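You operate a simulated robot arm through the tools that you are given. There is no shell and no other tool.

You run a simulated robot arm. Do the job below in one go: nothing can be reset, and whatever is moved stays where it is left.

TASK
Pack the purple block and the red tape roll into the brown carton.
Fine: stand them upright, fold both flaps shut. Drop nothing. Set down upright: purple block, what you pick out.

It is judged by the outcome, as a careful person would: the job done as asked, and still so three seconds after it is handed in. It fails if anything else is knocked over, pushed out of place, dropped, spilled or broken. Flat cloth is picked up by pressing the open fingertips on it (5 to 10 N) and closing them slowly along it; thin cloth reads only 2 to 8 mm in the jaws.

THE ROBOT
A 7-joint arm with a two-finger parallel gripper, fixed in place. Base frame: the origin is on the floor under the middle of its stand, x ahead of it, y to its left, z up; the work surface is at about z = 0.8. Units: m, rad, N and s.
With the tool pointing down near the work surface it reaches from about 0.34 to 0.78 m from the base axis. Its first joint turns from -2.897 to 2.897 rad. Payload 3.91 kg.
Tool frame: the origin (TCP) lies between the finger pads and is the grasp point; the fingertips stand 0.03 m ahead of it; z points along the fingers, y is the line along which they close. Largest opening 0.11 m; finger width 0.02, thickness 0.01; the body of the gripper, 0.048 by 0.112 m, starts 0.055 m behind the TCP.
Orientation is that of the tool frame in the base frame, as a unit quaternion [x, y, z, w]. With the fingers straight down and closing along the base's y, the tool's x points along the base's -x, its y along +y and its z along -z.

THE INTERFACE
- The arm moves only by the tool arm_command. Its argument "deltas" is a list of rows, each a list of 7 numbers: the shift along the tool's x, y, z in m, then the turn, a rotation vector about the tool's x, y, z in degrees, then the closure, from 0 (fully open) to 1 (shut). In form: [[dx, dy, dz, rx, ry, rz, claw], ...]. A call has 1 to 20 rows; each row is the pose to reach, as a shift and turn from the pose commanded when the call began, along the tool's axes at that moment. A row lasts 0.2 s, in which the tool goes at most 0.05 m and 0.15 rad; a call with a longer step from one row to the next is refused whole, and so is a gripper value outside its range. A pose out of reach is approached as far as the arm can. The call stops where the force on the tool passes 40 N (or 10 N more than at its start, if that is more) or the arm is blocked; 0.2 s more then pass. Each finger travels about 0.153 m/s and halts on what it meets, pressing with about 37 N; the grip force reading is that of the motor and also rises with nothing between the fingers. The clock runs only during rows and for 0.2 s after the last one: add rows that repeat a pose to give the fingers time. The reply holds the time, the measured pose of the TCP, the force on the tool along the base axes, the opening and the grip force, in the units named above and with some noise, with the torque about the TCP (base axes, N m) and any sound that the robot's microphone picked up, and new pictures: "pictures" is both (left out), scene, wrist or none.
- Cameras (640 x 400 px; columns grow to the right, rows downward): "scene" is fixed at [0.2097, 0.6502, 1.4871]; the picture's right is [-0.99, -0.12, 0.00], its down [-0.06, 0.48, -0.87] and it looks along [0.11, -0.87, -0.49] (base axes); focal length 315 px, centre (320, 200). "wrist" rides on the gripper at [0.077, 0.007, -0.114] in the tool frame; the picture's right is [-0.09, 1.00, 0.00], its down [-0.80, -0.07, -0.59] and it looks along [-0.59, -0.05, 0.80] (tool axes); focal length 270 px, centre (320, 200). There is no depth. A picture from a camera that has moved, and an enlarged one, comes with that camera's place and axes in the base frame and with its lens. The place of the scene camera against the robot may be out by one fixed shift of up to 0.018 m in any direction.
- move_column(by): slides the trunk up (or, below 0, down) by that many m; the arm rides with it, the base frame stays. It gives what a move gives, with no picture.
- close_up(camera, box): a new picture of the part [left, top, right, bottom] of that camera's present view, enlarged. The clock stands still meanwhile.
- finish_job(): hands the job in; it is judged then, once.

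Nothing tells you positions but the pictures and the camera data. Unless the task says otherwise, let go and move clear before handing in.

The tools are called after ">>>" as name(argument=value, ...) on one line, values as JSON. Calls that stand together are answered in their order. arm_command: Moves the arm, as the interface text tells. Its arguments: {"type":"object","properties":{"deltas":{"type":"array","items":{"type":"array","items":{"type":"number"}}},"pictures":{"type":"string","enum":["both","scene","wrist","none"]}},"required":["deltas"]} The other tools are called the same way: move_column (by) moves the trunk up or down; close_up (camera, box) takes an enlarged picture of a part of a camera's view; finish_job () hands the job in.

At the start:

```text
clock: 0.0
position: [0.3236, -0.2412, 1.1834]
tool_rot: [0.0, 1.0, 0.0, 0.0]
contact_force: [0.8, 0.5, -0.5]
torque: [0.0, -0.01, -0.01]
grip_width: 0.1099
grip_force: 0.0
trunk travel left (down, up): [-0.55, 0.06]
```

scene: 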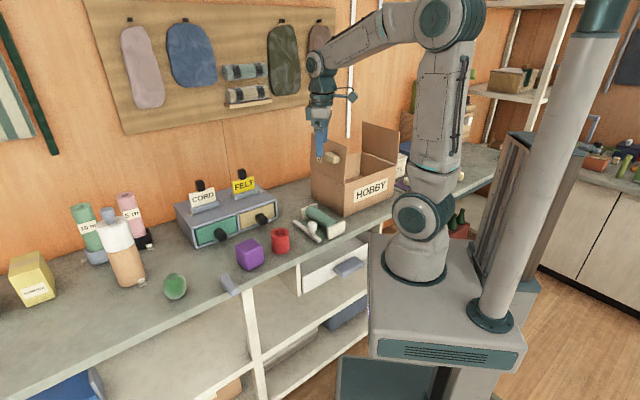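
wrist: 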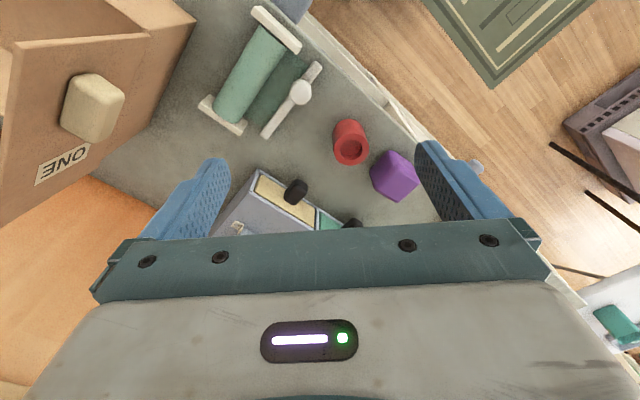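

I see a purple block and a red tape roll on the counter, with the open brown HOBBY carton to their right; a "ONE" sign and a beige thing sit on or near the carton. I'll look closer before moving anything.

>>> close_up(camera="scene", box=[280, 100, 440, 220])

>>> close_up(camera="scene", box=[160, 160, 360, 300])

>>> close_up(camera="wrist", box=[0, 0, 320, 200])

>>> close_up(camera="wrist", box=[200, 80, 480, 255])

```text
3.33 times, centred on (360, 160) of scene
camera zoom: at [0.2097, 0.6502, 1.4871], right [-0.99, -0.12, 0.0], down [-0.06, 0.48, -0.87], along [0.11, -0.87, -0.49], focal length 1050 px, centre (187, 333)
```

zoom: 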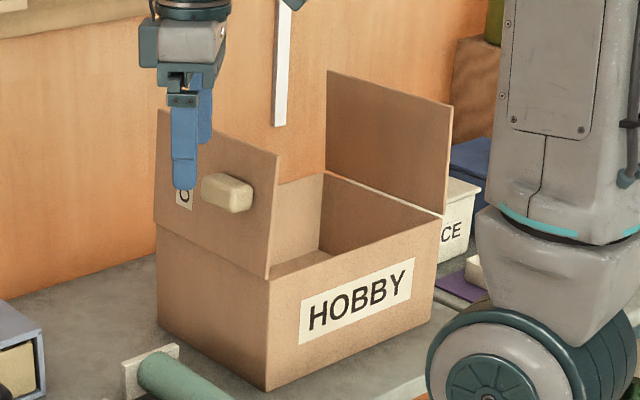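

```text
2.86 times, centred on (260, 230) of scene
camera zoom: at [0.2097, 0.6502, 1.4871], right [-0.99, -0.12, 0.0], down [-0.06, 0.48, -0.87], along [0.11, -0.87, -0.49], focal length 900 px, centre (491, 114)
```

zoom: 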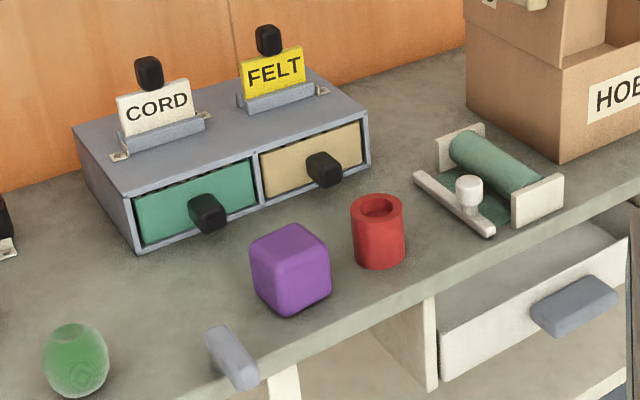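

```text
2.00 times, centred on (160, 100) of wrist
camera zoom: at [0.2467, -0.2336, 1.297], right [0.09, 1.0, 0.0], down [0.8, -0.07, 0.59], along [0.59, -0.05, -0.8], focal length 541 px, centre (640, 400)
```

zoom: 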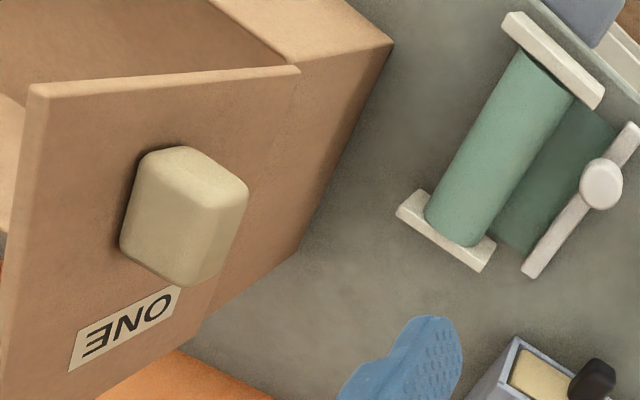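

```text
2.29 times, centred on (340, 168) of wrist
camera zoom: at [0.2467, -0.2336, 1.297], right [0.09, 1.0, 0.0], down [0.8, -0.07, 0.59], along [0.59, -0.05, -0.8], focal length 618 px, centre (274, 274)
```

zoom: 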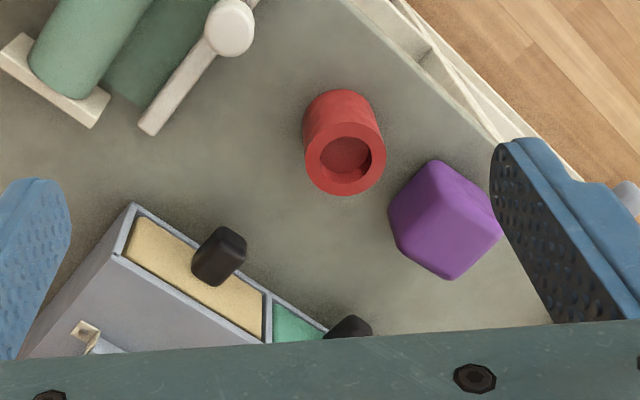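

The carton (about 0.31 × 0.23 × 0.15 m) stands near (0.215, -0.63) with its two flaps upright. The block is near (0.54, -0.11) and the roll near (0.46, -0.20). I'll move over them for a better wrist view, lining up with the counter on the way.

>>> arm_command(deltas=[[-0.03, 0.014, 0.026, 0, 0, 6, 0], [-0.06, 0.028, 0.052, 0, 0, 12, 0], [-0.09, 0.042, 0.078, 0, 0, 18, 0], [-0.12, 0.056, 0.104, 0, 0, 24, 0], [-0.15, 0.07, 0.13, 0, 0, 30, 0], [-0.177, 0.083, 0.153, 0, 0, 35, 0], [-0.177, 0.083, 0.153, 0, 0, 35, 0]])

```text
clock: 1.6
position: [0.4999, -0.1563, 1.0293]
tool_rot: [0.302, 0.953, 0.001, 0.0]
contact_force: [0.2, 0.4, 0.4]
torque: [-0.01, 0.01, 0.0]
grip_width: 0.1101
grip_force: 0.1
trunk travel left (down, up): [-0.55, 0.06]
camera wrist: at [0.4409, -0.1065, 1.1429], right [0.64, 0.76, 0.0], down [0.61, -0.52, 0.59], along [0.45, -0.38, -0.8], focal length 270 px, centre (320, 200)
```

scene: 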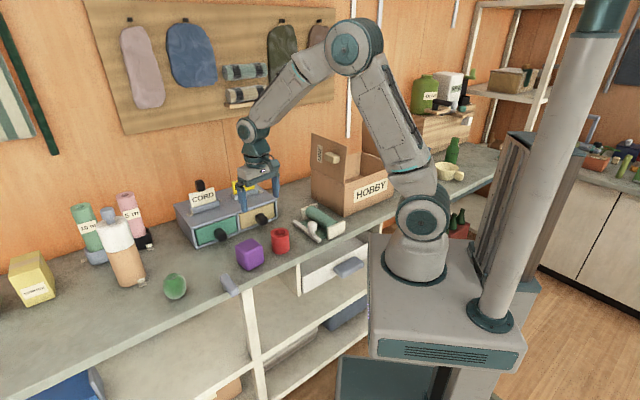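
wrist: 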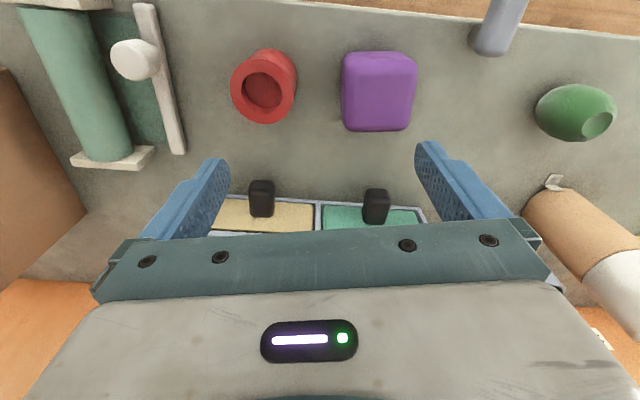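

The block now looks nearly square to the gripper, and the roll is standing with its hole up. I'll enlarge both and the carton for a more accurate fix.

>>> close_up(camera="wrist", box=[200, 20, 440, 170])

>>> close_up(camera="scene", box=[290, 110, 410, 220])

>>> close_up(camera="scene", box=[220, 200, 360, 290])

```text
2.67 times, centred on (320, 95) of wrist
camera zoom: at [0.4409, -0.1065, 1.1429], right [0.64, 0.76, 0.0], down [0.61, -0.52, 0.59], along [0.45, -0.38, -0.8], focal length 721 px, centre (320, 480)
```

zoom: 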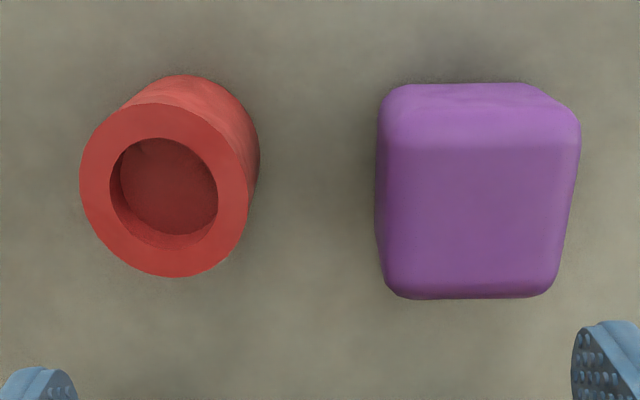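

```text
3.64 times, centred on (350, 165) of scene
camera zoom: at [0.2097, 0.6502, 1.4871], right [-0.99, -0.12, 0.0], down [-0.06, 0.48, -0.87], along [0.11, -0.87, -0.49], focal length 1146 px, centre (211, 327)
```

zoom: 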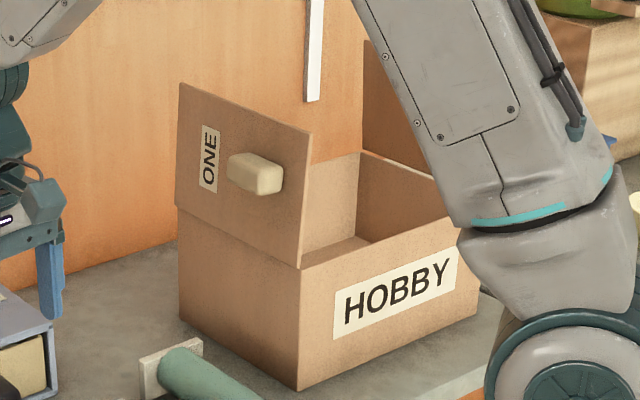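

```text
4.44 times, centred on (290, 245) of scene
camera zoom: at [0.2097, 0.6502, 1.4871], right [-0.99, -0.12, 0.0], down [-0.06, 0.48, -0.87], along [0.11, -0.87, -0.49], focal length 1400 px, centre (453, 0)
```

zoom: 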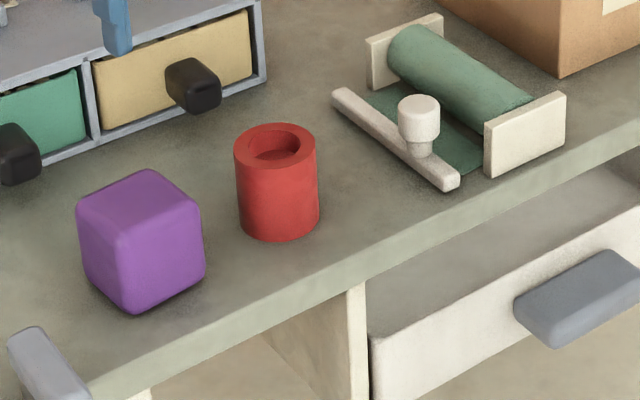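

The block is about 0.06–0.07 m wide. I'll zoom in harder to settle its angle and size.

>>> close_up(camera="wrist", box=[330, 40, 430, 140])

>>> close_up(camera="scene", box=[225, 225, 305, 275])

```text
4.00 times, centred on (380, 90) of wrist
camera zoom: at [0.4409, -0.1065, 1.1429], right [0.64, 0.76, 0.0], down [0.61, -0.52, 0.59], along [0.45, -0.38, -0.8], focal length 1081 px, centre (80, 640)
```

zoom: 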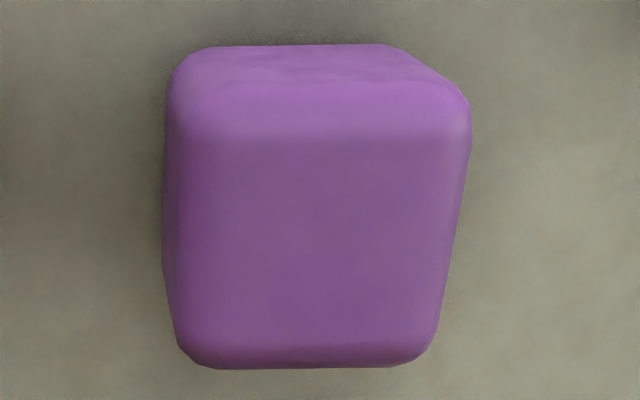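

```text
8.00 times, centred on (265, 250) of scene
camera zoom: at [0.2097, 0.6502, 1.4871], right [-0.99, -0.12, 0.0], down [-0.06, 0.48, -0.87], along [0.11, -0.87, -0.49], focal length 2521 px, centre (760, -200)
```

zoom: 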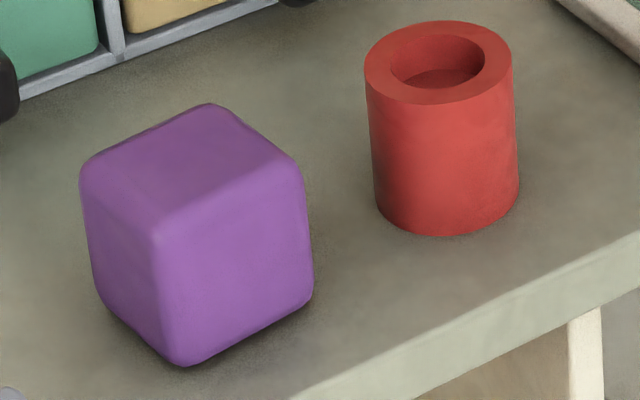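

The block sits at about (0.541, -0.114), roughly 0.067 m on a side with edges at about 50°. The roll is at (0.458, -0.196), 0.062 m across and 0.07 m tall. I'll hover just above the block, turned square to it, and check.

>>> arm_command(deltas=[[-0.003, 0.02, 0.03, 0, 0, 2, 0.08], [-0.006, 0.04, 0.06, 0, 0, 4, 0.08], [-0.0096, 0.0584, 0.09, 0, 0, 5, 0.08], [-0.0096, 0.0584, 0.09, 0, 0, 5, 0.08]])

```text
clock: 2.6
position: [0.5421, -0.1141, 0.9413]
tool_rot: [0.342, 0.94, 0.0, 0.0]
contact_force: [0.3, -0.1, 0.0]
torque: [-0.02, 0.02, 0.01]
grip_width: 0.1012
grip_force: 0.1
trunk travel left (down, up): [-0.55, 0.06]
camera wrist: at [0.4873, -0.0593, 1.0549], right [0.71, 0.71, 0.0], down [0.57, -0.57, 0.59], along [0.42, -0.42, -0.8], focal length 270 px, centre (320, 200)
```

scene: 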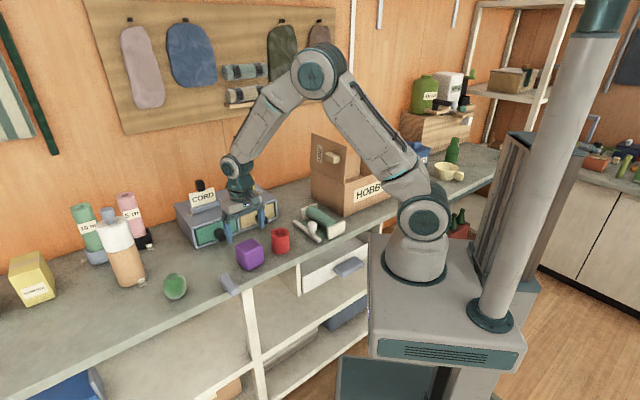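
wrist: 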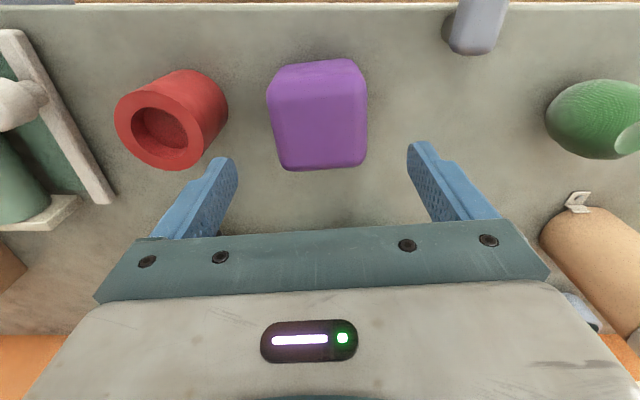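

The block is centred between the fingers within a few mm. I'll descend to mid-height and close on it.

>>> arm_command(deltas=[[0.003, 0.0, 0.035, 0, 0, 0, 0.08], [0.003, 0.0, 0.065, 0, 0, 0, 0.08], [0.003, 0.0, 0.09, 0, 0, 0, 0.08], [0.003, 0.0, 0.102, 0, 0, 0, 0.08], [0.003, 0.0, 0.102, 0, 0, 0, 0.08]])

```text
clock: 3.8
position: [0.5397, -0.1146, 0.8392]
tool_rot: [0.341, 0.94, 0.0, 0.0]
contact_force: [0.4, -0.4, -0.8]
torque: [0.03, -0.01, -0.02]
grip_width: 0.1013
grip_force: 0.1
trunk travel left (down, up): [-0.55, 0.06]
camera wrist: at [0.4851, -0.0585, 0.9528], right [0.71, 0.71, 0.0], down [0.57, -0.57, 0.59], along [0.42, -0.42, -0.8], focal length 270 px, centre (320, 200)
```

scene: 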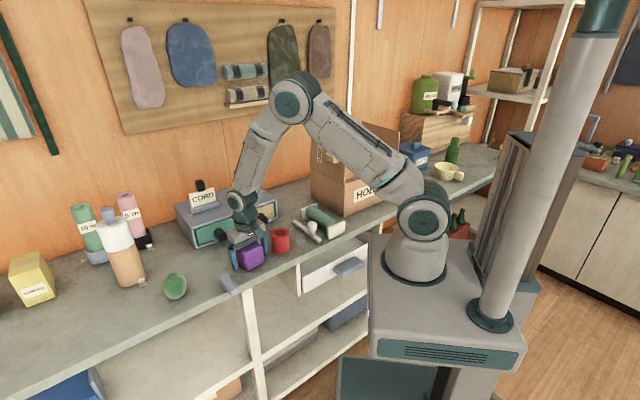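
wrist: 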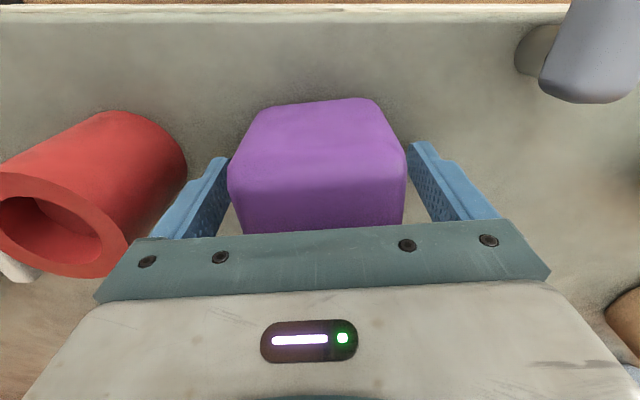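

The fingers straddle the block with room on both sides. I'll close.

>>> arm_command(deltas=[[0, 0, 0, 0, 0, 0, 0.25], [0, 0, 0, 0, 0, 0, 0.4], [0, 0, 0, 0, 0, 0, 0.6], [0, 0, 0, 0, 0, 0, 0.8], [0, 0, 0, 0, 0, 0, 0.8]])

```text
clock: 5.0
position: [0.54, -0.1138, 0.8389]
tool_rot: [0.342, 0.94, 0.0, 0.0]
contact_force: [0.5, 0.1, -0.2]
torque: [0.01, 0.0, 0.01]
grip_width: 0.0696
grip_force: 37.0
trunk travel left (down, up): [-0.55, 0.06]
camera wrist: at [0.4851, -0.0585, 0.953], right [0.71, 0.71, 0.0], down [0.57, -0.57, 0.59], along [0.42, -0.42, -0.8], focal length 270 px, centre (320, 200)
```

scene: 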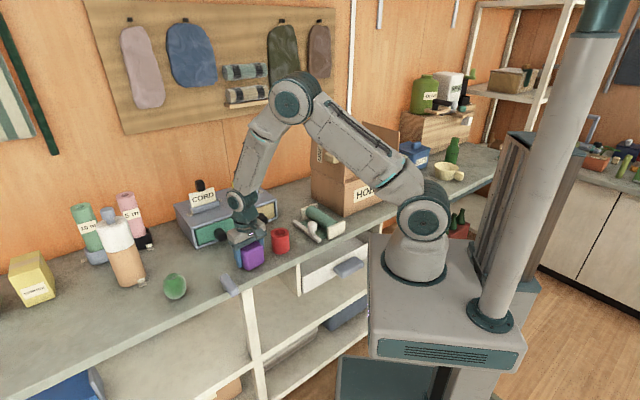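
wrist: 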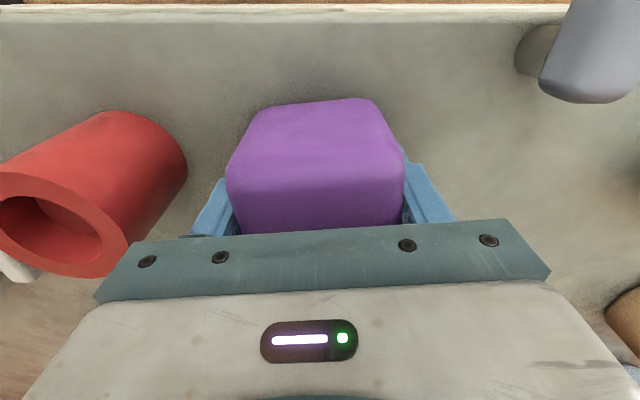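

The block is held (0.0696 m between the pads, 37 N). I'll lift straight up, well above the flap tops at about 1.11 m.

>>> arm_command(deltas=[[0, 0, -0.01, 0, 0, 0, 0.8], [0, 0, -0.03, 0, 0, 0, 0.8], [0, 0, -0.06, 0, 0, 0, 0.8], [0, 0, -0.1, 0, 0, 0, 0.8], [0, 0, -0.14, 0, 0, 0, 0.8], [0, 0, -0.18, 0, 0, 0, 0.8], [0, 0, -0.22, 0, 0, 0, 0.8], [0, 0, -0.26, 0, 0, 0, 0.8], [0, 0, -0.3, 0, 0, 0, 0.8], [0, 0, -0.34, 0, 0, 0, 0.8], [0, 0, -0.37, 0, 0, 0, 0.8], [0, 0, -0.38, 0, 0, 0, 0.8], [0, 0, -0.38, 0, 0, 0, 0.8]])

```text
clock: 7.8
position: [0.5398, -0.112, 1.216]
tool_rot: [0.342, 0.94, -0.001, 0.0]
contact_force: [-0.6, 0.6, -1.0]
torque: [0.0, -0.01, 0.0]
grip_width: 0.0693
grip_force: 37.1
trunk travel left (down, up): [-0.55, 0.06]
camera wrist: at [0.4851, -0.0574, 1.3308], right [0.71, 0.71, 0.0], down [0.57, -0.57, 0.59], along [0.42, -0.42, -0.8], focal length 270 px, centre (320, 200)
```

scene: 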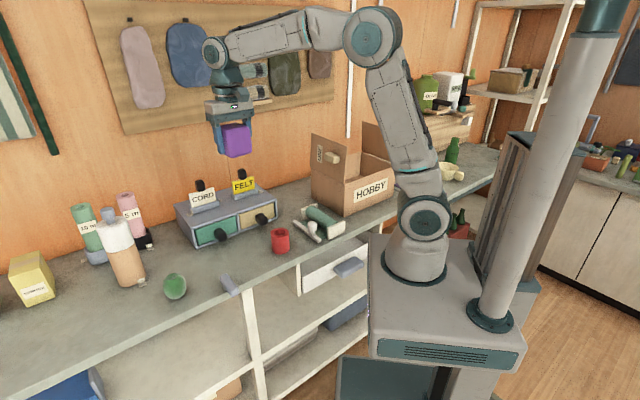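
wrist: 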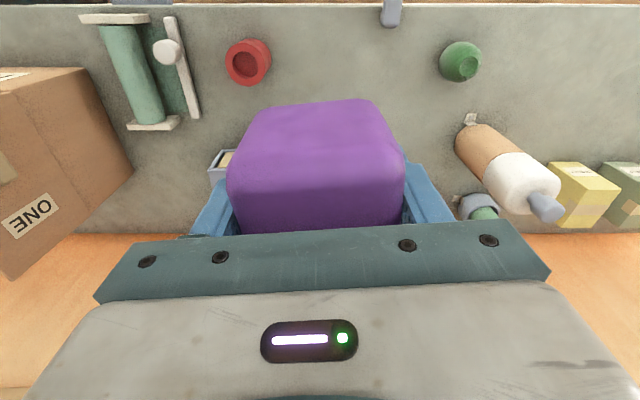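

The block is up and clear. I'll swing towards the carton along the counter, staying high, and look into it from beside flap ONE.

>>> arm_command(deltas=[[-0.006, -0.04, 0, 0, 0, 1, 0.8], [-0.012, -0.08, 0, 0, 0, 2, 0.8], [-0.018, -0.12, 0, 0, 0, 3, 0.8], [-0.024, -0.16, 0, 0, 0, 4, 0.8], [-0.03, -0.2, 0, 0, 0, 5, 0.8], [-0.036, -0.24, 0, 0, 0, 5, 0.8], [-0.042, -0.28, 0, 0, 0, 5, 0.8], [-0.048, -0.32, 0, 0, 0, 5, 0.8], [-0.05, -0.35, 0, 0, 0, 5, 0.8], [-0.05, -0.35, 0, 0, 0, 5, 0.8]])

```text
clock: 10.0
position: [0.3536, -0.4129, 1.2183]
tool_rot: [0.382, 0.924, 0.0, 0.0]
contact_force: [0.5, -0.3, -1.0]
torque: [0.01, -0.01, 0.0]
grip_width: 0.0696
grip_force: 37.3
trunk travel left (down, up): [-0.55, 0.06]
camera wrist: at [0.303, -0.354, 1.3321], right [0.77, 0.64, 0.0], down [0.52, -0.62, 0.59], along [0.38, -0.46, -0.8], focal length 270 px, centre (320, 200)
```

scene: 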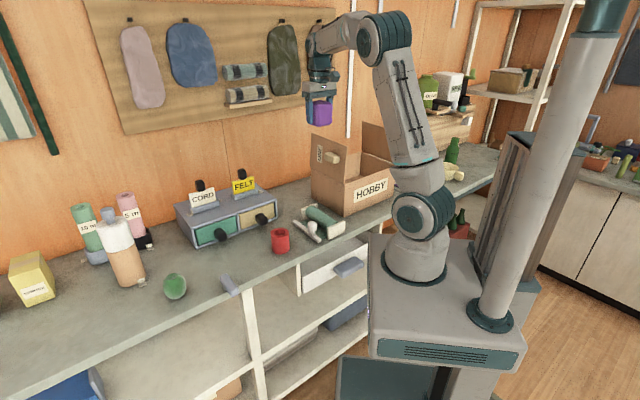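
wrist: 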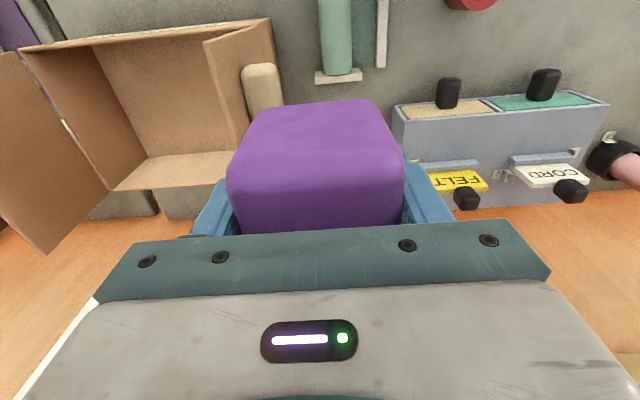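

>>> close_up(camera="wrist", box=[0, 0, 320, 260])

>>> close_up(camera="scene", box=[290, 110, 410, 220])

```text
1.54 times, centred on (160, 130) of wrist
camera zoom: at [0.303, -0.354, 1.3321], right [0.77, 0.64, 0.0], down [0.52, -0.62, 0.59], along [0.38, -0.46, -0.8], focal length 416 px, centre (566, 308)
```

zoom: 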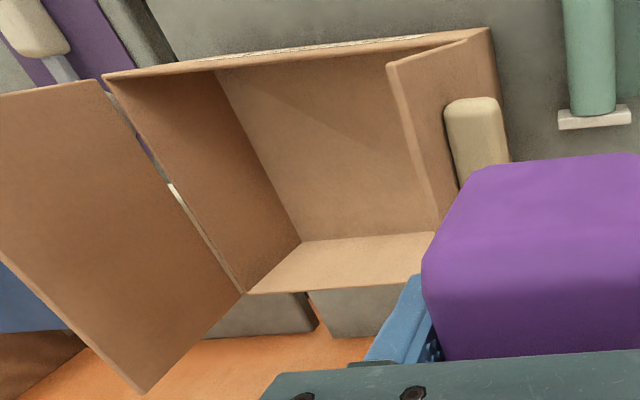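

```text
3.64 times, centred on (350, 165) of scene
camera zoom: at [0.2097, 0.6502, 1.4871], right [-0.99, -0.12, 0.0], down [-0.06, 0.48, -0.87], along [0.11, -0.87, -0.49], focal length 1146 px, centre (211, 327)
```

zoom: 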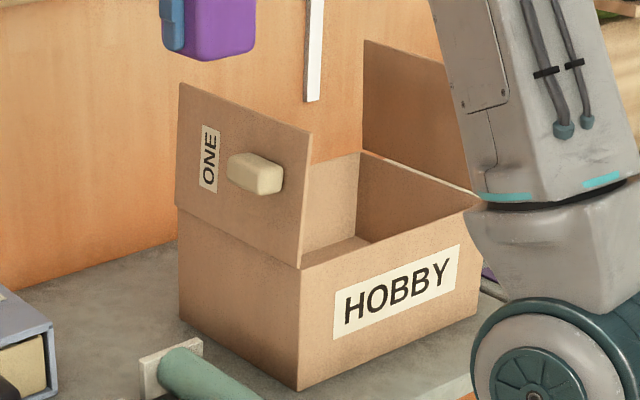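

The carton looks empty and clear inside. From the wrist view its rim runs about s = -0.41 to -0.10 along the counter and d = 0.48 to 0.69 in depth. I'll move above its far half and recheck before lowering.

>>> arm_command(deltas=[[-0.01, -0.04, 0, 0, 0, 0, 0.8], [-0.02, -0.08, 0, 0, 0, 0, 0.8], [-0.03, -0.12, 0, 0, 0, 0, 0.8], [-0.04, -0.16, 0, 0, 0, 0, 0.8], [-0.05, -0.2, 0, 0, 0, 0, 0.8], [-0.06, -0.24, 0, 0, 0, 0, 0.8], [-0.063, -0.268, 0, 0, 0, 0, 0.8], [-0.063, -0.268, 0, 0, 0, 0, 0.8]])

```text
clock: 11.8
position: [0.2084, -0.6462, 1.2162]
tool_rot: [0.382, 0.924, 0.001, 0.0]
contact_force: [0.2, -0.5, -0.2]
torque: [-0.03, -0.02, 0.04]
grip_width: 0.0697
grip_force: 36.7
out of reach, approached as far as the arm can: row 7
trunk travel left (down, up): [-0.55, 0.06]
camera wrist: at [0.1585, -0.587, 1.3303], right [0.77, 0.64, 0.0], down [0.52, -0.62, 0.6], along [0.38, -0.46, -0.8], focal length 270 px, centre (320, 200)
```

scene: 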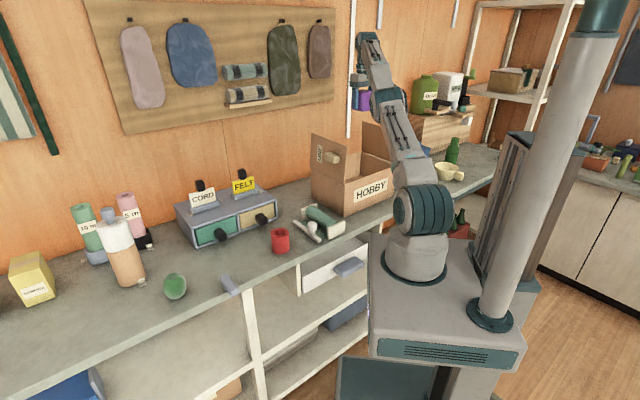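
wrist: 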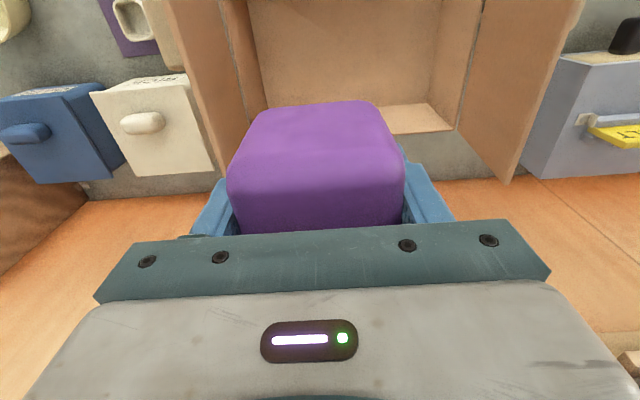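

The arm is near its limit this high up, but the block is over the carton. I'll zoom in to see the flaps and rim from here.

>>> close_up(camera="wrist", box=[80, 0, 640, 220])

>>> close_up(camera="scene", box=[290, 80, 410, 220])

```text
1.14 times, centred on (360, 110) of wrist
camera zoom: at [0.1585, -0.587, 1.3303], right [0.77, 0.64, 0.0], down [0.52, -0.62, 0.6], along [0.38, -0.46, -0.8], focal length 309 px, centre (274, 303)
```

zoom: 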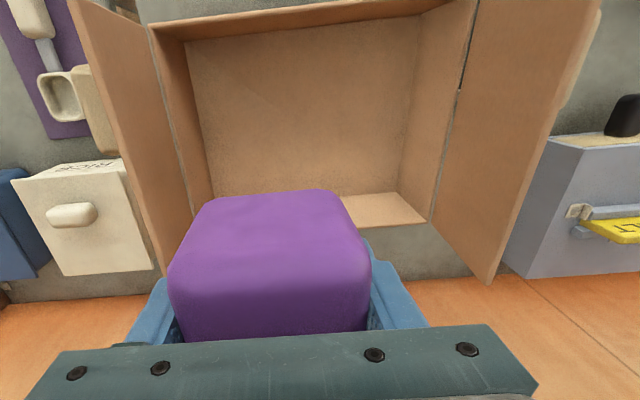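

```text
2.86 times, centred on (350, 150) of scene
camera zoom: at [0.2097, 0.6502, 1.4871], right [-0.99, -0.12, 0.0], down [-0.06, 0.48, -0.87], along [0.11, -0.87, -0.49], focal length 900 px, centre (234, 343)
```

zoom: 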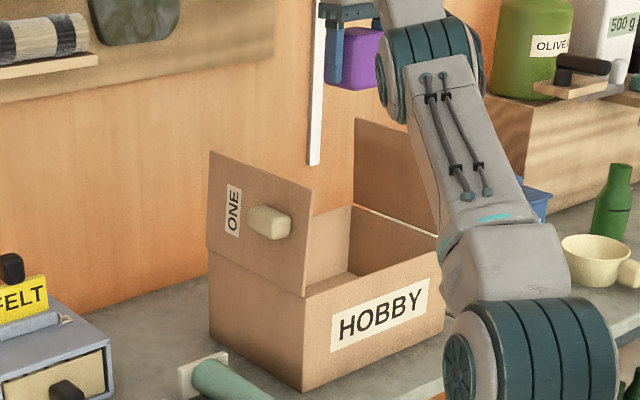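

The block hangs over the TWO half of the opening (rim about s -0.414 to -0.116), with roughly 0.07 m of clearance each way. I'll lower it between the flaps in stages.

>>> arm_command(deltas=[[0, 0, 0.03, 0, 0, 0, 0.8], [0, 0, 0.06, 0, 0, 0, 0.8], [0, 0, 0.1, 0, 0, 0, 0.8], [0, 0, 0.14, 0, 0, 0, 0.8], [0, 0, 0.18, 0, 0, 0, 0.8], [0, 0, 0.21, 0, 0, 0, 0.8], [0, 0, 0.23, 0, 0, 0, 0.8], [0, 0, 0.23, 0, 0, 0, 0.8]])

```text
clock: 13.6
position: [0.221, -0.7074, 0.996]
tool_rot: [0.383, 0.924, 0.001, 0.001]
contact_force: [-0.2, 0.2, -0.4]
torque: [0.02, -0.01, -0.01]
grip_width: 0.0697
grip_force: 36.7
out of reach, approached as far as the arm can: row 1, 2, 3, 4, 5, 6, 7, 8
trunk travel left (down, up): [-0.55, 0.06]
camera wrist: at [0.171, -0.6475, 1.1108], right [0.77, 0.64, 0.0], down [0.52, -0.62, 0.59], along [0.38, -0.45, -0.8], focal length 270 px, centre (320, 200)
```

scene: 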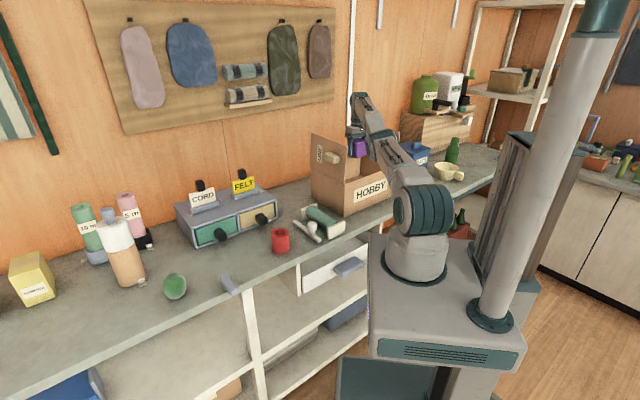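
wrist: 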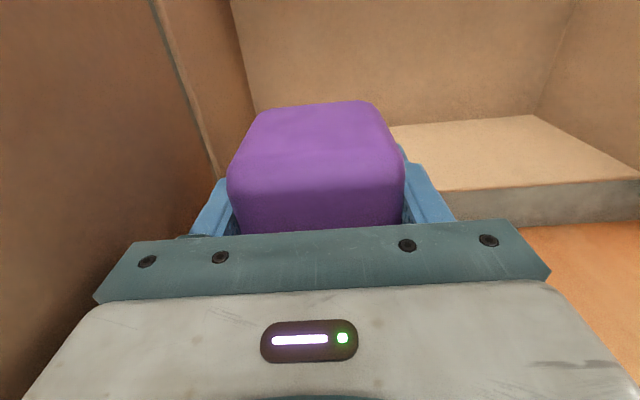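

The arm reported being out of reach and drifted about 5 cm outward as it came down, so I'm pausing. The block is still held and hasn't touched anything. I'll study the arm's posture before going on.

>>> close_up(camera="scene", box=[290, 80, 490, 260])

>>> close_up(camera="wrist", box=[0, 0, 640, 400])

```text
2.22 times, centred on (390, 170) of scene
camera zoom: at [0.2097, 0.6502, 1.4871], right [-0.99, -0.12, 0.0], down [-0.06, 0.48, -0.87], along [0.11, -0.87, -0.49], focal length 700 px, centre (164, 267)
```

zoom: 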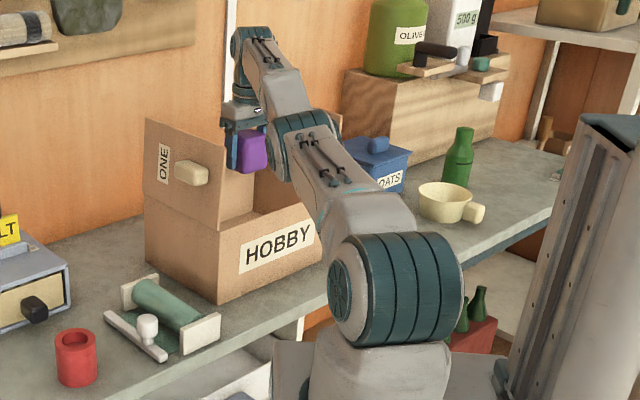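

```text
1.00 times, centred on (320, 200) of wrist (not enlarged: the box is as wide or as high as the picture)
camera zoom: at [0.171, -0.6475, 1.1108], right [0.77, 0.64, 0.0], down [0.52, -0.62, 0.59], along [0.38, -0.45, -0.8], focal length 270 px, centre (320, 200)
```

zoom: 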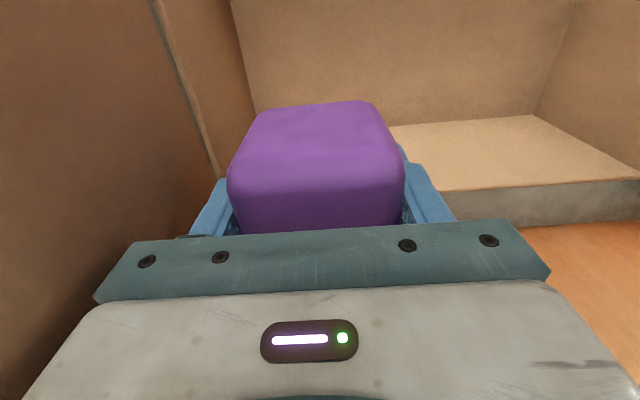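

The elbow has stretched out straight, so the arm was sliding around a singularity rather than descending vertically. The robot-facing side of the carton has no flap, so a lower approach over that rim needs less reach. First I'll lift a little from here and see how the arm responds.

>>> arm_command(deltas=[[0, 0, -0.02, 0, 0, 0, 0.8], [0, 0, -0.04, 0, 0, 0, 0.8], [0, 0, -0.06, 0, 0, 0, 0.8]])

```text
clock: 14.4
position: [0.2231, -0.697, 1.0545]
tool_rot: [0.383, 0.924, 0.0, 0.0]
contact_force: [0.2, -0.1, -1.1]
torque: [0.04, -0.01, -0.01]
grip_width: 0.0693
grip_force: 37.3
out of reach, approached as far as the arm can: row 2, 3
trunk travel left (down, up): [-0.55, 0.06]
camera wrist: at [0.1733, -0.6378, 1.1699], right [0.77, 0.64, 0.0], down [0.52, -0.62, 0.59], along [0.38, -0.45, -0.8], focal length 270 px, centre (320, 200)
```

scene: 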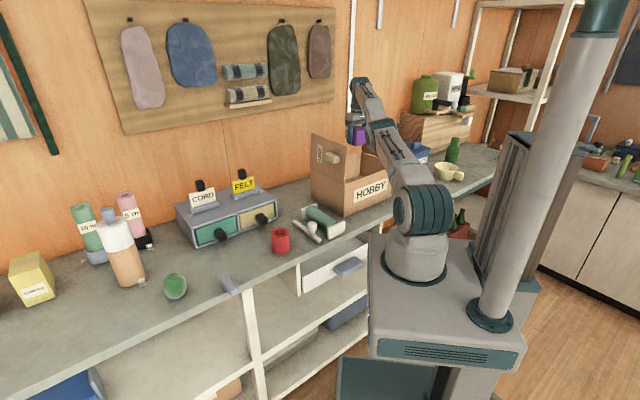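
wrist: 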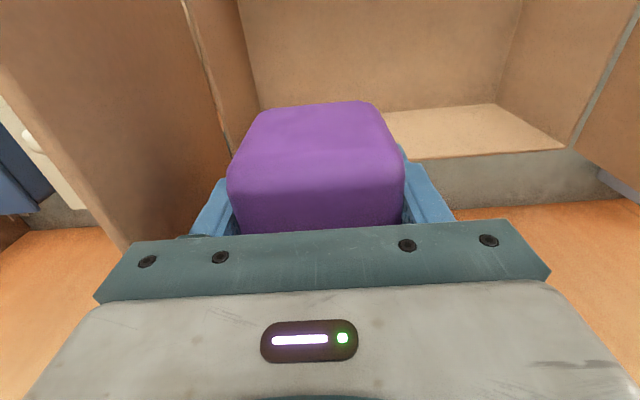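

The lift worked and nothing was touched; the stretched elbow does seem to be the limit. I'll back out toward the robot in small steps, over the open rim (block bottom is about 6 cm above it), to get the elbow bent again.

>>> arm_command(deltas=[[0.015, 0, 0, 0, 0, 0, 0.8], [0.03, 0, 0, 0, 0, 0, 0.8], [0.045, 0, 0, 0, 0, 0, 0.8], [0.045, 0, 0, 0, 0, 0, 0.8]], pictures="scene")

```text
clock: 15.4
position: [0.2002, -0.7, 1.0621]
tool_rot: [0.383, 0.924, 0.001, -0.001]
contact_force: [-0.6, -0.5, -1.1]
torque: [0.0, 0.02, 0.01]
grip_width: 0.0696
grip_force: 36.9
out of reach, approached as far as the arm can: row 1, 2, 3, 4
trunk travel left (down, up): [-0.55, 0.06]
```

scene: 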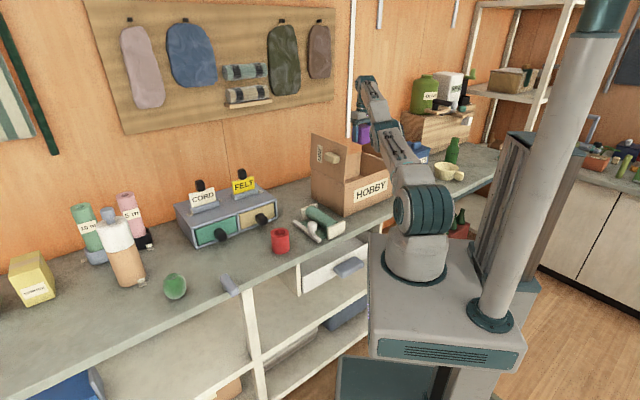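

The arm is lying straight out, and pulling straight back barely registers. I'll try retracting exactly along its own radius, with a slight downward component to coax the elbow up.

>>> arm_command(deltas=[[0.026, 0.0146, 0.007, 0, 0, 0, 0.8], [0.052, 0.029, 0.014, 0, 0, 0, 0.8], [0.079, 0.0437, 0.021, 0, 0, 0, 0.8], [0.105, 0.058, 0.028, 0, 0, 0, 0.8], [0.105, 0.058, 0.028, 0, 0, 0, 0.8]], pictures="scene")

```text
clock: 16.6
position: [0.1955, -0.7019, 1.0585]
tool_rot: [0.383, 0.924, 0.002, -0.001]
contact_force: [0.5, 0.7, -1.3]
torque: [0.02, -0.01, 0.0]
grip_width: 0.0698
grip_force: 37.2
out of reach, approached as far as the arm can: row 1, 2, 3, 4, 5
trunk travel left (down, up): [-0.55, 0.06]
```

scene: 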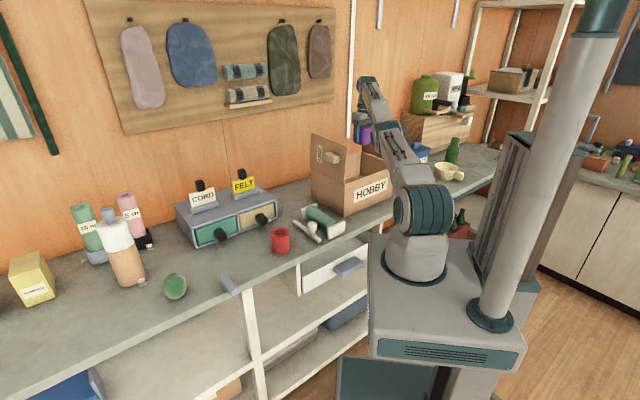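

The arm is fully stretched with the hand vertical, and that combination can't bend the elbow. Swinging the hand about the wrist, fingertips toward the robot, will bend the elbow upward and also moves the block away from flap TWO, still high above the rim.

>>> arm_command(deltas=[[0.0258, 0.0145, -0.0019, -3.68, 6.53, 0, 0.8], [0.0511, 0.0288, -0.0077, -7.37, 13.05, 0, 0.8], [0.0756, 0.0427, -0.0173, -11.05, 19.58, 0, 0.8], [0.0987, 0.0557, -0.0304, -14.73, 26.1, 0, 0.8], [0.0987, 0.0557, -0.0304, -14.73, 26.1, 0, 0.8]])

```text
clock: 17.8
position: [0.1651, -0.5906, 1.0895]
tool_rot: [0.369, 0.893, 0.204, -0.16]
contact_force: [0.2, 0.1, -1.3]
torque: [0.01, 0.01, 0.05]
grip_width: 0.0694
grip_force: 36.7
out of reach, approached as far as the arm can: row 2, 3
trunk travel left (down, up): [-0.55, 0.06]
camera wrist: at [0.1326, -0.5952, 1.2236], right [0.78, 0.59, 0.21], down [0.57, -0.81, 0.15], along [0.25, 0.0, -0.97], focal length 270 px, centre (320, 200)
```

scene: 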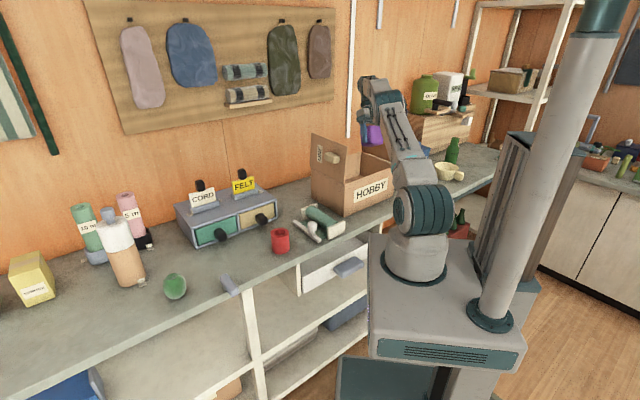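
wrist: 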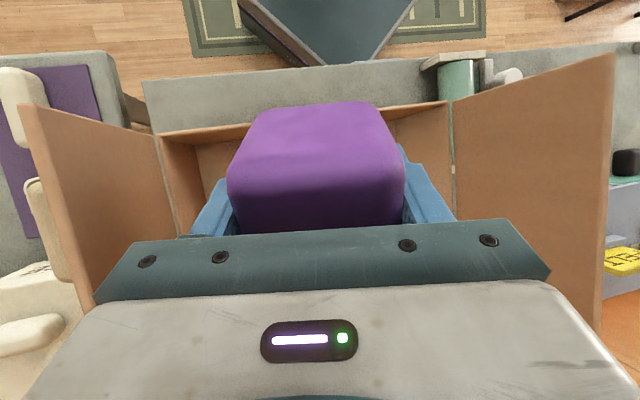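

Unlocked: the wrist is now properly bent and the last rows were reachable. I'll keep the tilt and draw the hand in toward the robot to fold the elbow up more.

>>> arm_command(deltas=[[0.0151, 0.0085, 0.01, 0, 0, 0, 0.8], [0.0302, 0.017, 0.02, 0, 0, 0, 0.8], [0.0453, 0.0255, 0.03, 0, 0, 0, 0.8], [0.0603, 0.0341, 0.04, 0, 0, 0, 0.8], [0.0754, 0.0426, 0.05, 0, 0, 0, 0.8], [0.0754, 0.0426, 0.05, 0, 0, 0, 0.8]])

```text
clock: 19.2
position: [0.134, -0.4957, 1.0909]
tool_rot: [0.369, 0.893, 0.203, -0.159]
contact_force: [-0.2, -0.1, -1.5]
torque: [-0.02, 0.01, 0.0]
grip_width: 0.0697
grip_force: 36.9
trunk travel left (down, up): [-0.55, 0.06]
camera wrist: at [0.1013, -0.4999, 1.2247], right [0.78, 0.59, 0.21], down [0.57, -0.81, 0.15], along [0.25, 0.0, -0.97], focal length 270 px, centre (320, 200)
```

scene: 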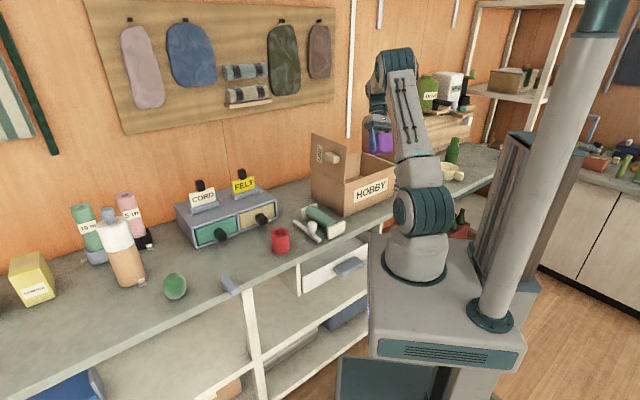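
wrist: 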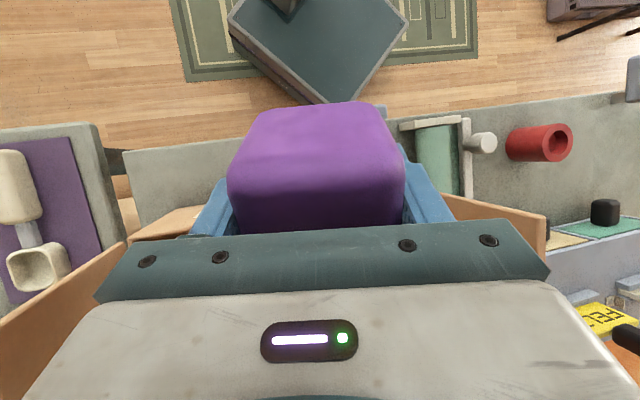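

The elbow is up and folded again, in front of the carton. I'll straighten the hand back to vertical here.

>>> arm_command(deltas=[[0, 0, 0, 3.68, -6.53, 0, 0.8], [0, 0, 0, 7.37, -13.05, 0, 0.8], [0, 0, 0, 11.05, -19.58, 0, 0.8], [0, 0, 0, 14.73, -26.1, 0, 0.8], [0, 0, 0, 14.73, -26.1, 0, 0.8]])

```text
clock: 20.4
position: [0.1343, -0.4947, 1.0892]
tool_rot: [0.381, 0.924, 0.0, 0.0]
contact_force: [0.4, 0.8, -0.3]
torque: [0.02, 0.01, 0.03]
grip_width: 0.0697
grip_force: 37.2
trunk travel left (down, up): [-0.55, 0.06]
camera wrist: at [0.084, -0.4362, 1.2046], right [0.77, 0.64, 0.0], down [0.52, -0.62, 0.6], along [0.38, -0.46, -0.8], focal length 270 px, centre (320, 200)
```

scene: 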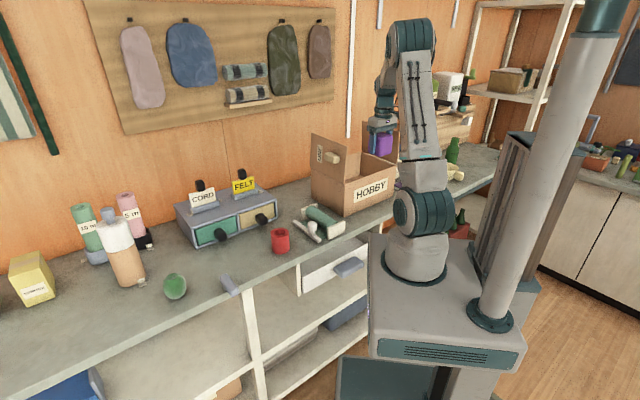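
wrist: 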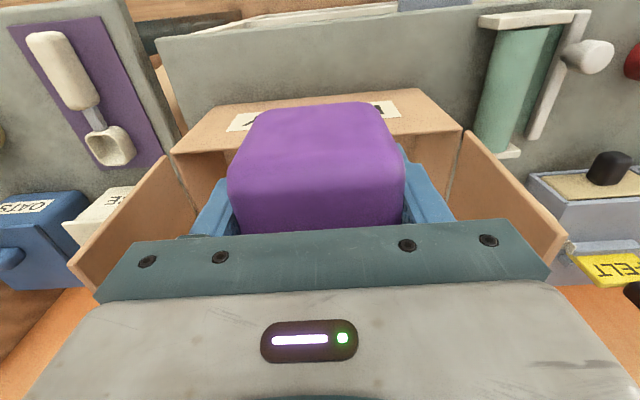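

From here the rim reads s -0.41 to -0.12, d 0.48 to 0.695, and both flaps stand vertical to about z 1.10. I'll carry the block in over the open front rim at z of about 1.06.

>>> arm_command(deltas=[[-0.031, -0.012, 0.006, 0, 0, 0, 0.8], [-0.062, -0.024, 0.012, 0, 0, 0, 0.8], [-0.093, -0.036, 0.018, 0, 0, 0, 0.8], [-0.124, -0.048, 0.024, 0, 0, 0, 0.8], [-0.155, -0.06, 0.03, 0, 0, 0, 0.8], [-0.155, -0.06, 0.03, 0, 0, 0, 0.8]])

```text
clock: 21.8
position: [0.2025, -0.6482, 1.0612]
tool_rot: [0.383, 0.924, 0.0, 0.0]
contact_force: [0.1, 0.6, -1.0]
torque: [0.01, -0.01, -0.02]
grip_width: 0.07
grip_force: 37.2
trunk travel left (down, up): [-0.55, 0.06]
camera wrist: at [0.1516, -0.5895, 1.1754], right [0.77, 0.64, 0.0], down [0.52, -0.62, 0.59], along [0.38, -0.46, -0.8], focal length 270 px, centre (320, 200)
```

scene: 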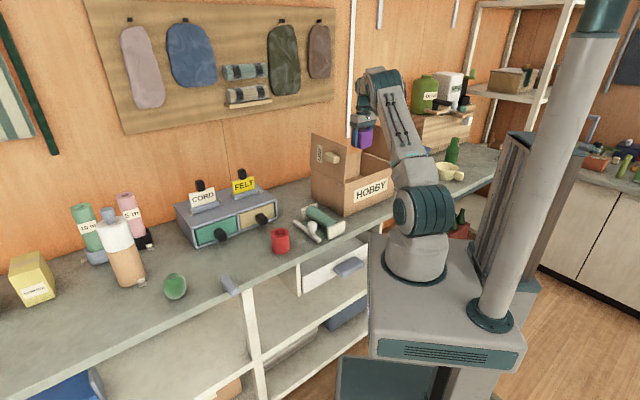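
wrist: 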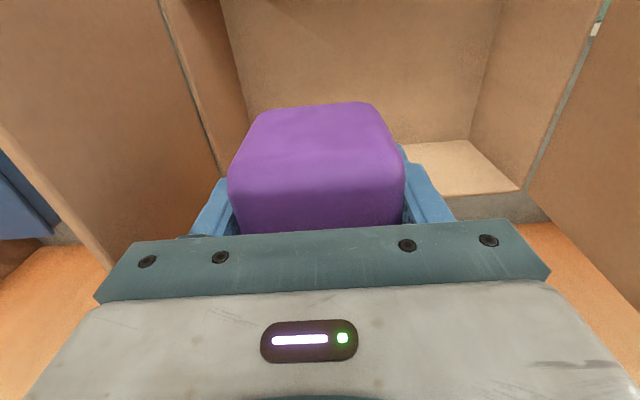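

It's reachable this time and the block is over the opening. I'll lower straight down toward the carton floor, stopping a few cm above it.

>>> arm_command(deltas=[[0, 0, 0.03, 0, 0, 0, 0.8], [0, 0, 0.06, 0, 0, 0, 0.8], [0, 0, 0.09, 0, 0, 0, 0.8], [0, 0, 0.12, 0, 0, 0, 0.8], [0, 0, 0.15, 0, 0, 0, 0.8], [0, 0, 0.175, 0, 0, 0, 0.8], [0, 0, 0.185, 0, 0, 0, 0.8], [0, 0, 0.185, 0, 0, 0, 0.8]])

```text
clock: 23.6
position: [0.2, -0.6473, 0.8762]
tool_rot: [0.383, 0.924, -0.001, 0.0]
contact_force: [0.5, 0.1, -1.1]
torque: [-0.01, -0.01, 0.01]
grip_width: 0.0695
grip_force: 37.4
trunk travel left (down, up): [-0.55, 0.06]
camera wrist: at [0.1504, -0.5881, 0.9903], right [0.77, 0.64, 0.0], down [0.52, -0.62, 0.59], along [0.38, -0.46, -0.8], focal length 270 px, centre (320, 200)
```

scene: 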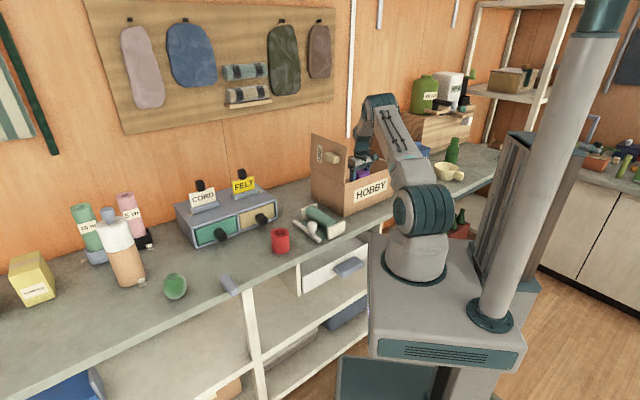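
wrist: 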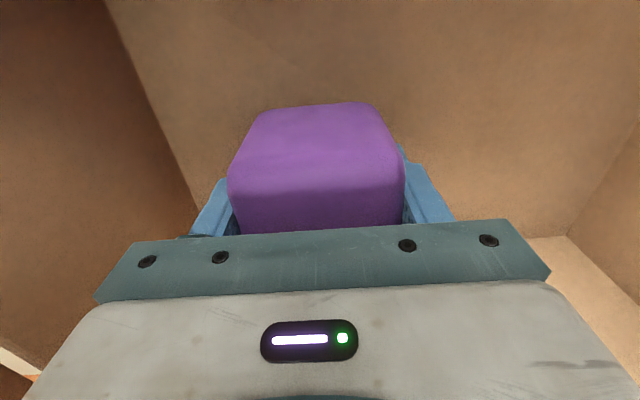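

Now inside and about 3 cm above the floor. I'll inch down and watch for the touch.

>>> arm_command(deltas=[[0, 0, 0.01, 0, 0, 0, 0.8], [0, 0, 0.018, 0, 0, 0, 0.8], [0, 0, 0.024, 0, 0, 0, 0.8], [0, 0, 0.027, 0, 0, 0, 0.8], [0, 0, 0.027, 0, 0, 0, 0.8]], pictures="none")

```text
clock: 24.4
position: [0.2013, -0.6498, 0.8599]
tool_rot: [0.382, 0.924, -0.004, 0.004]
contact_force: [-1.1, 1.0, 12.3]
torque: [0.5, -0.22, 0.14]
grip_width: 0.0694
grip_force: 36.6
trunk travel left (down, up): [-0.55, 0.06]
stopped in row 3: the force on the tool passed its limit at 71 N (the readings are from after the stop); the commanded pose is now the measured one
```

Contact came earlier than expected, at z 0.860. I'll check what is touching.

>>> close_up(camera="wrist", box=[0, 0, 640, 400])

>>> close_up(camera="scene", box=[290, 80, 430, 220])

```text
1.00 times, centred on (320, 200) of wrist (not enlarged: the box is as wide or as high as the picture)
camera zoom: at [0.1504, -0.5888, 0.9739], right [0.77, 0.64, 0.0], down [0.52, -0.61, 0.6], along [0.39, -0.46, -0.8], focal length 270 px, centre (320, 200)
```

zoom: 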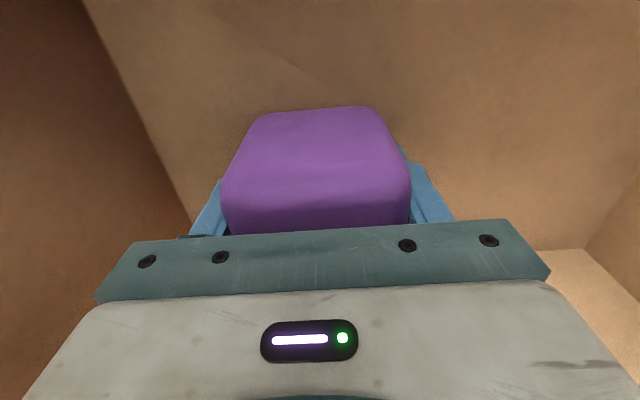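

```text
2.86 times, centred on (360, 150) of scene
camera zoom: at [0.2097, 0.6502, 1.4871], right [-0.99, -0.12, 0.0], down [-0.06, 0.48, -0.87], along [0.11, -0.87, -0.49], focal length 900 px, centre (206, 343)
```

zoom: 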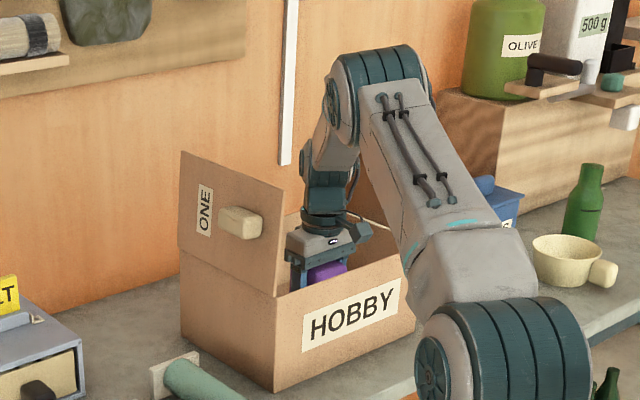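

The block slid up a few mm in the grip, so it is resting on the carton's raised floor at about z 0.82. I'll ease off slightly, then open just enough to let go.

>>> arm_command(deltas=[[0, 0, -0.001, 0, 0, 0, 0.8], [0, 0, -0.002, 0, 0, 0, 0.8]], pictures="none")

```text
clock: 25.0
position: [0.1989, -0.6481, 0.86]
tool_rot: [0.382, 0.924, -0.003, 0.002]
contact_force: [0.6, -1.0, 6.1]
torque: [-0.1, -0.31, -0.01]
grip_width: 0.0698
grip_force: 37.3
trunk travel left (down, up): [-0.55, 0.06]
```

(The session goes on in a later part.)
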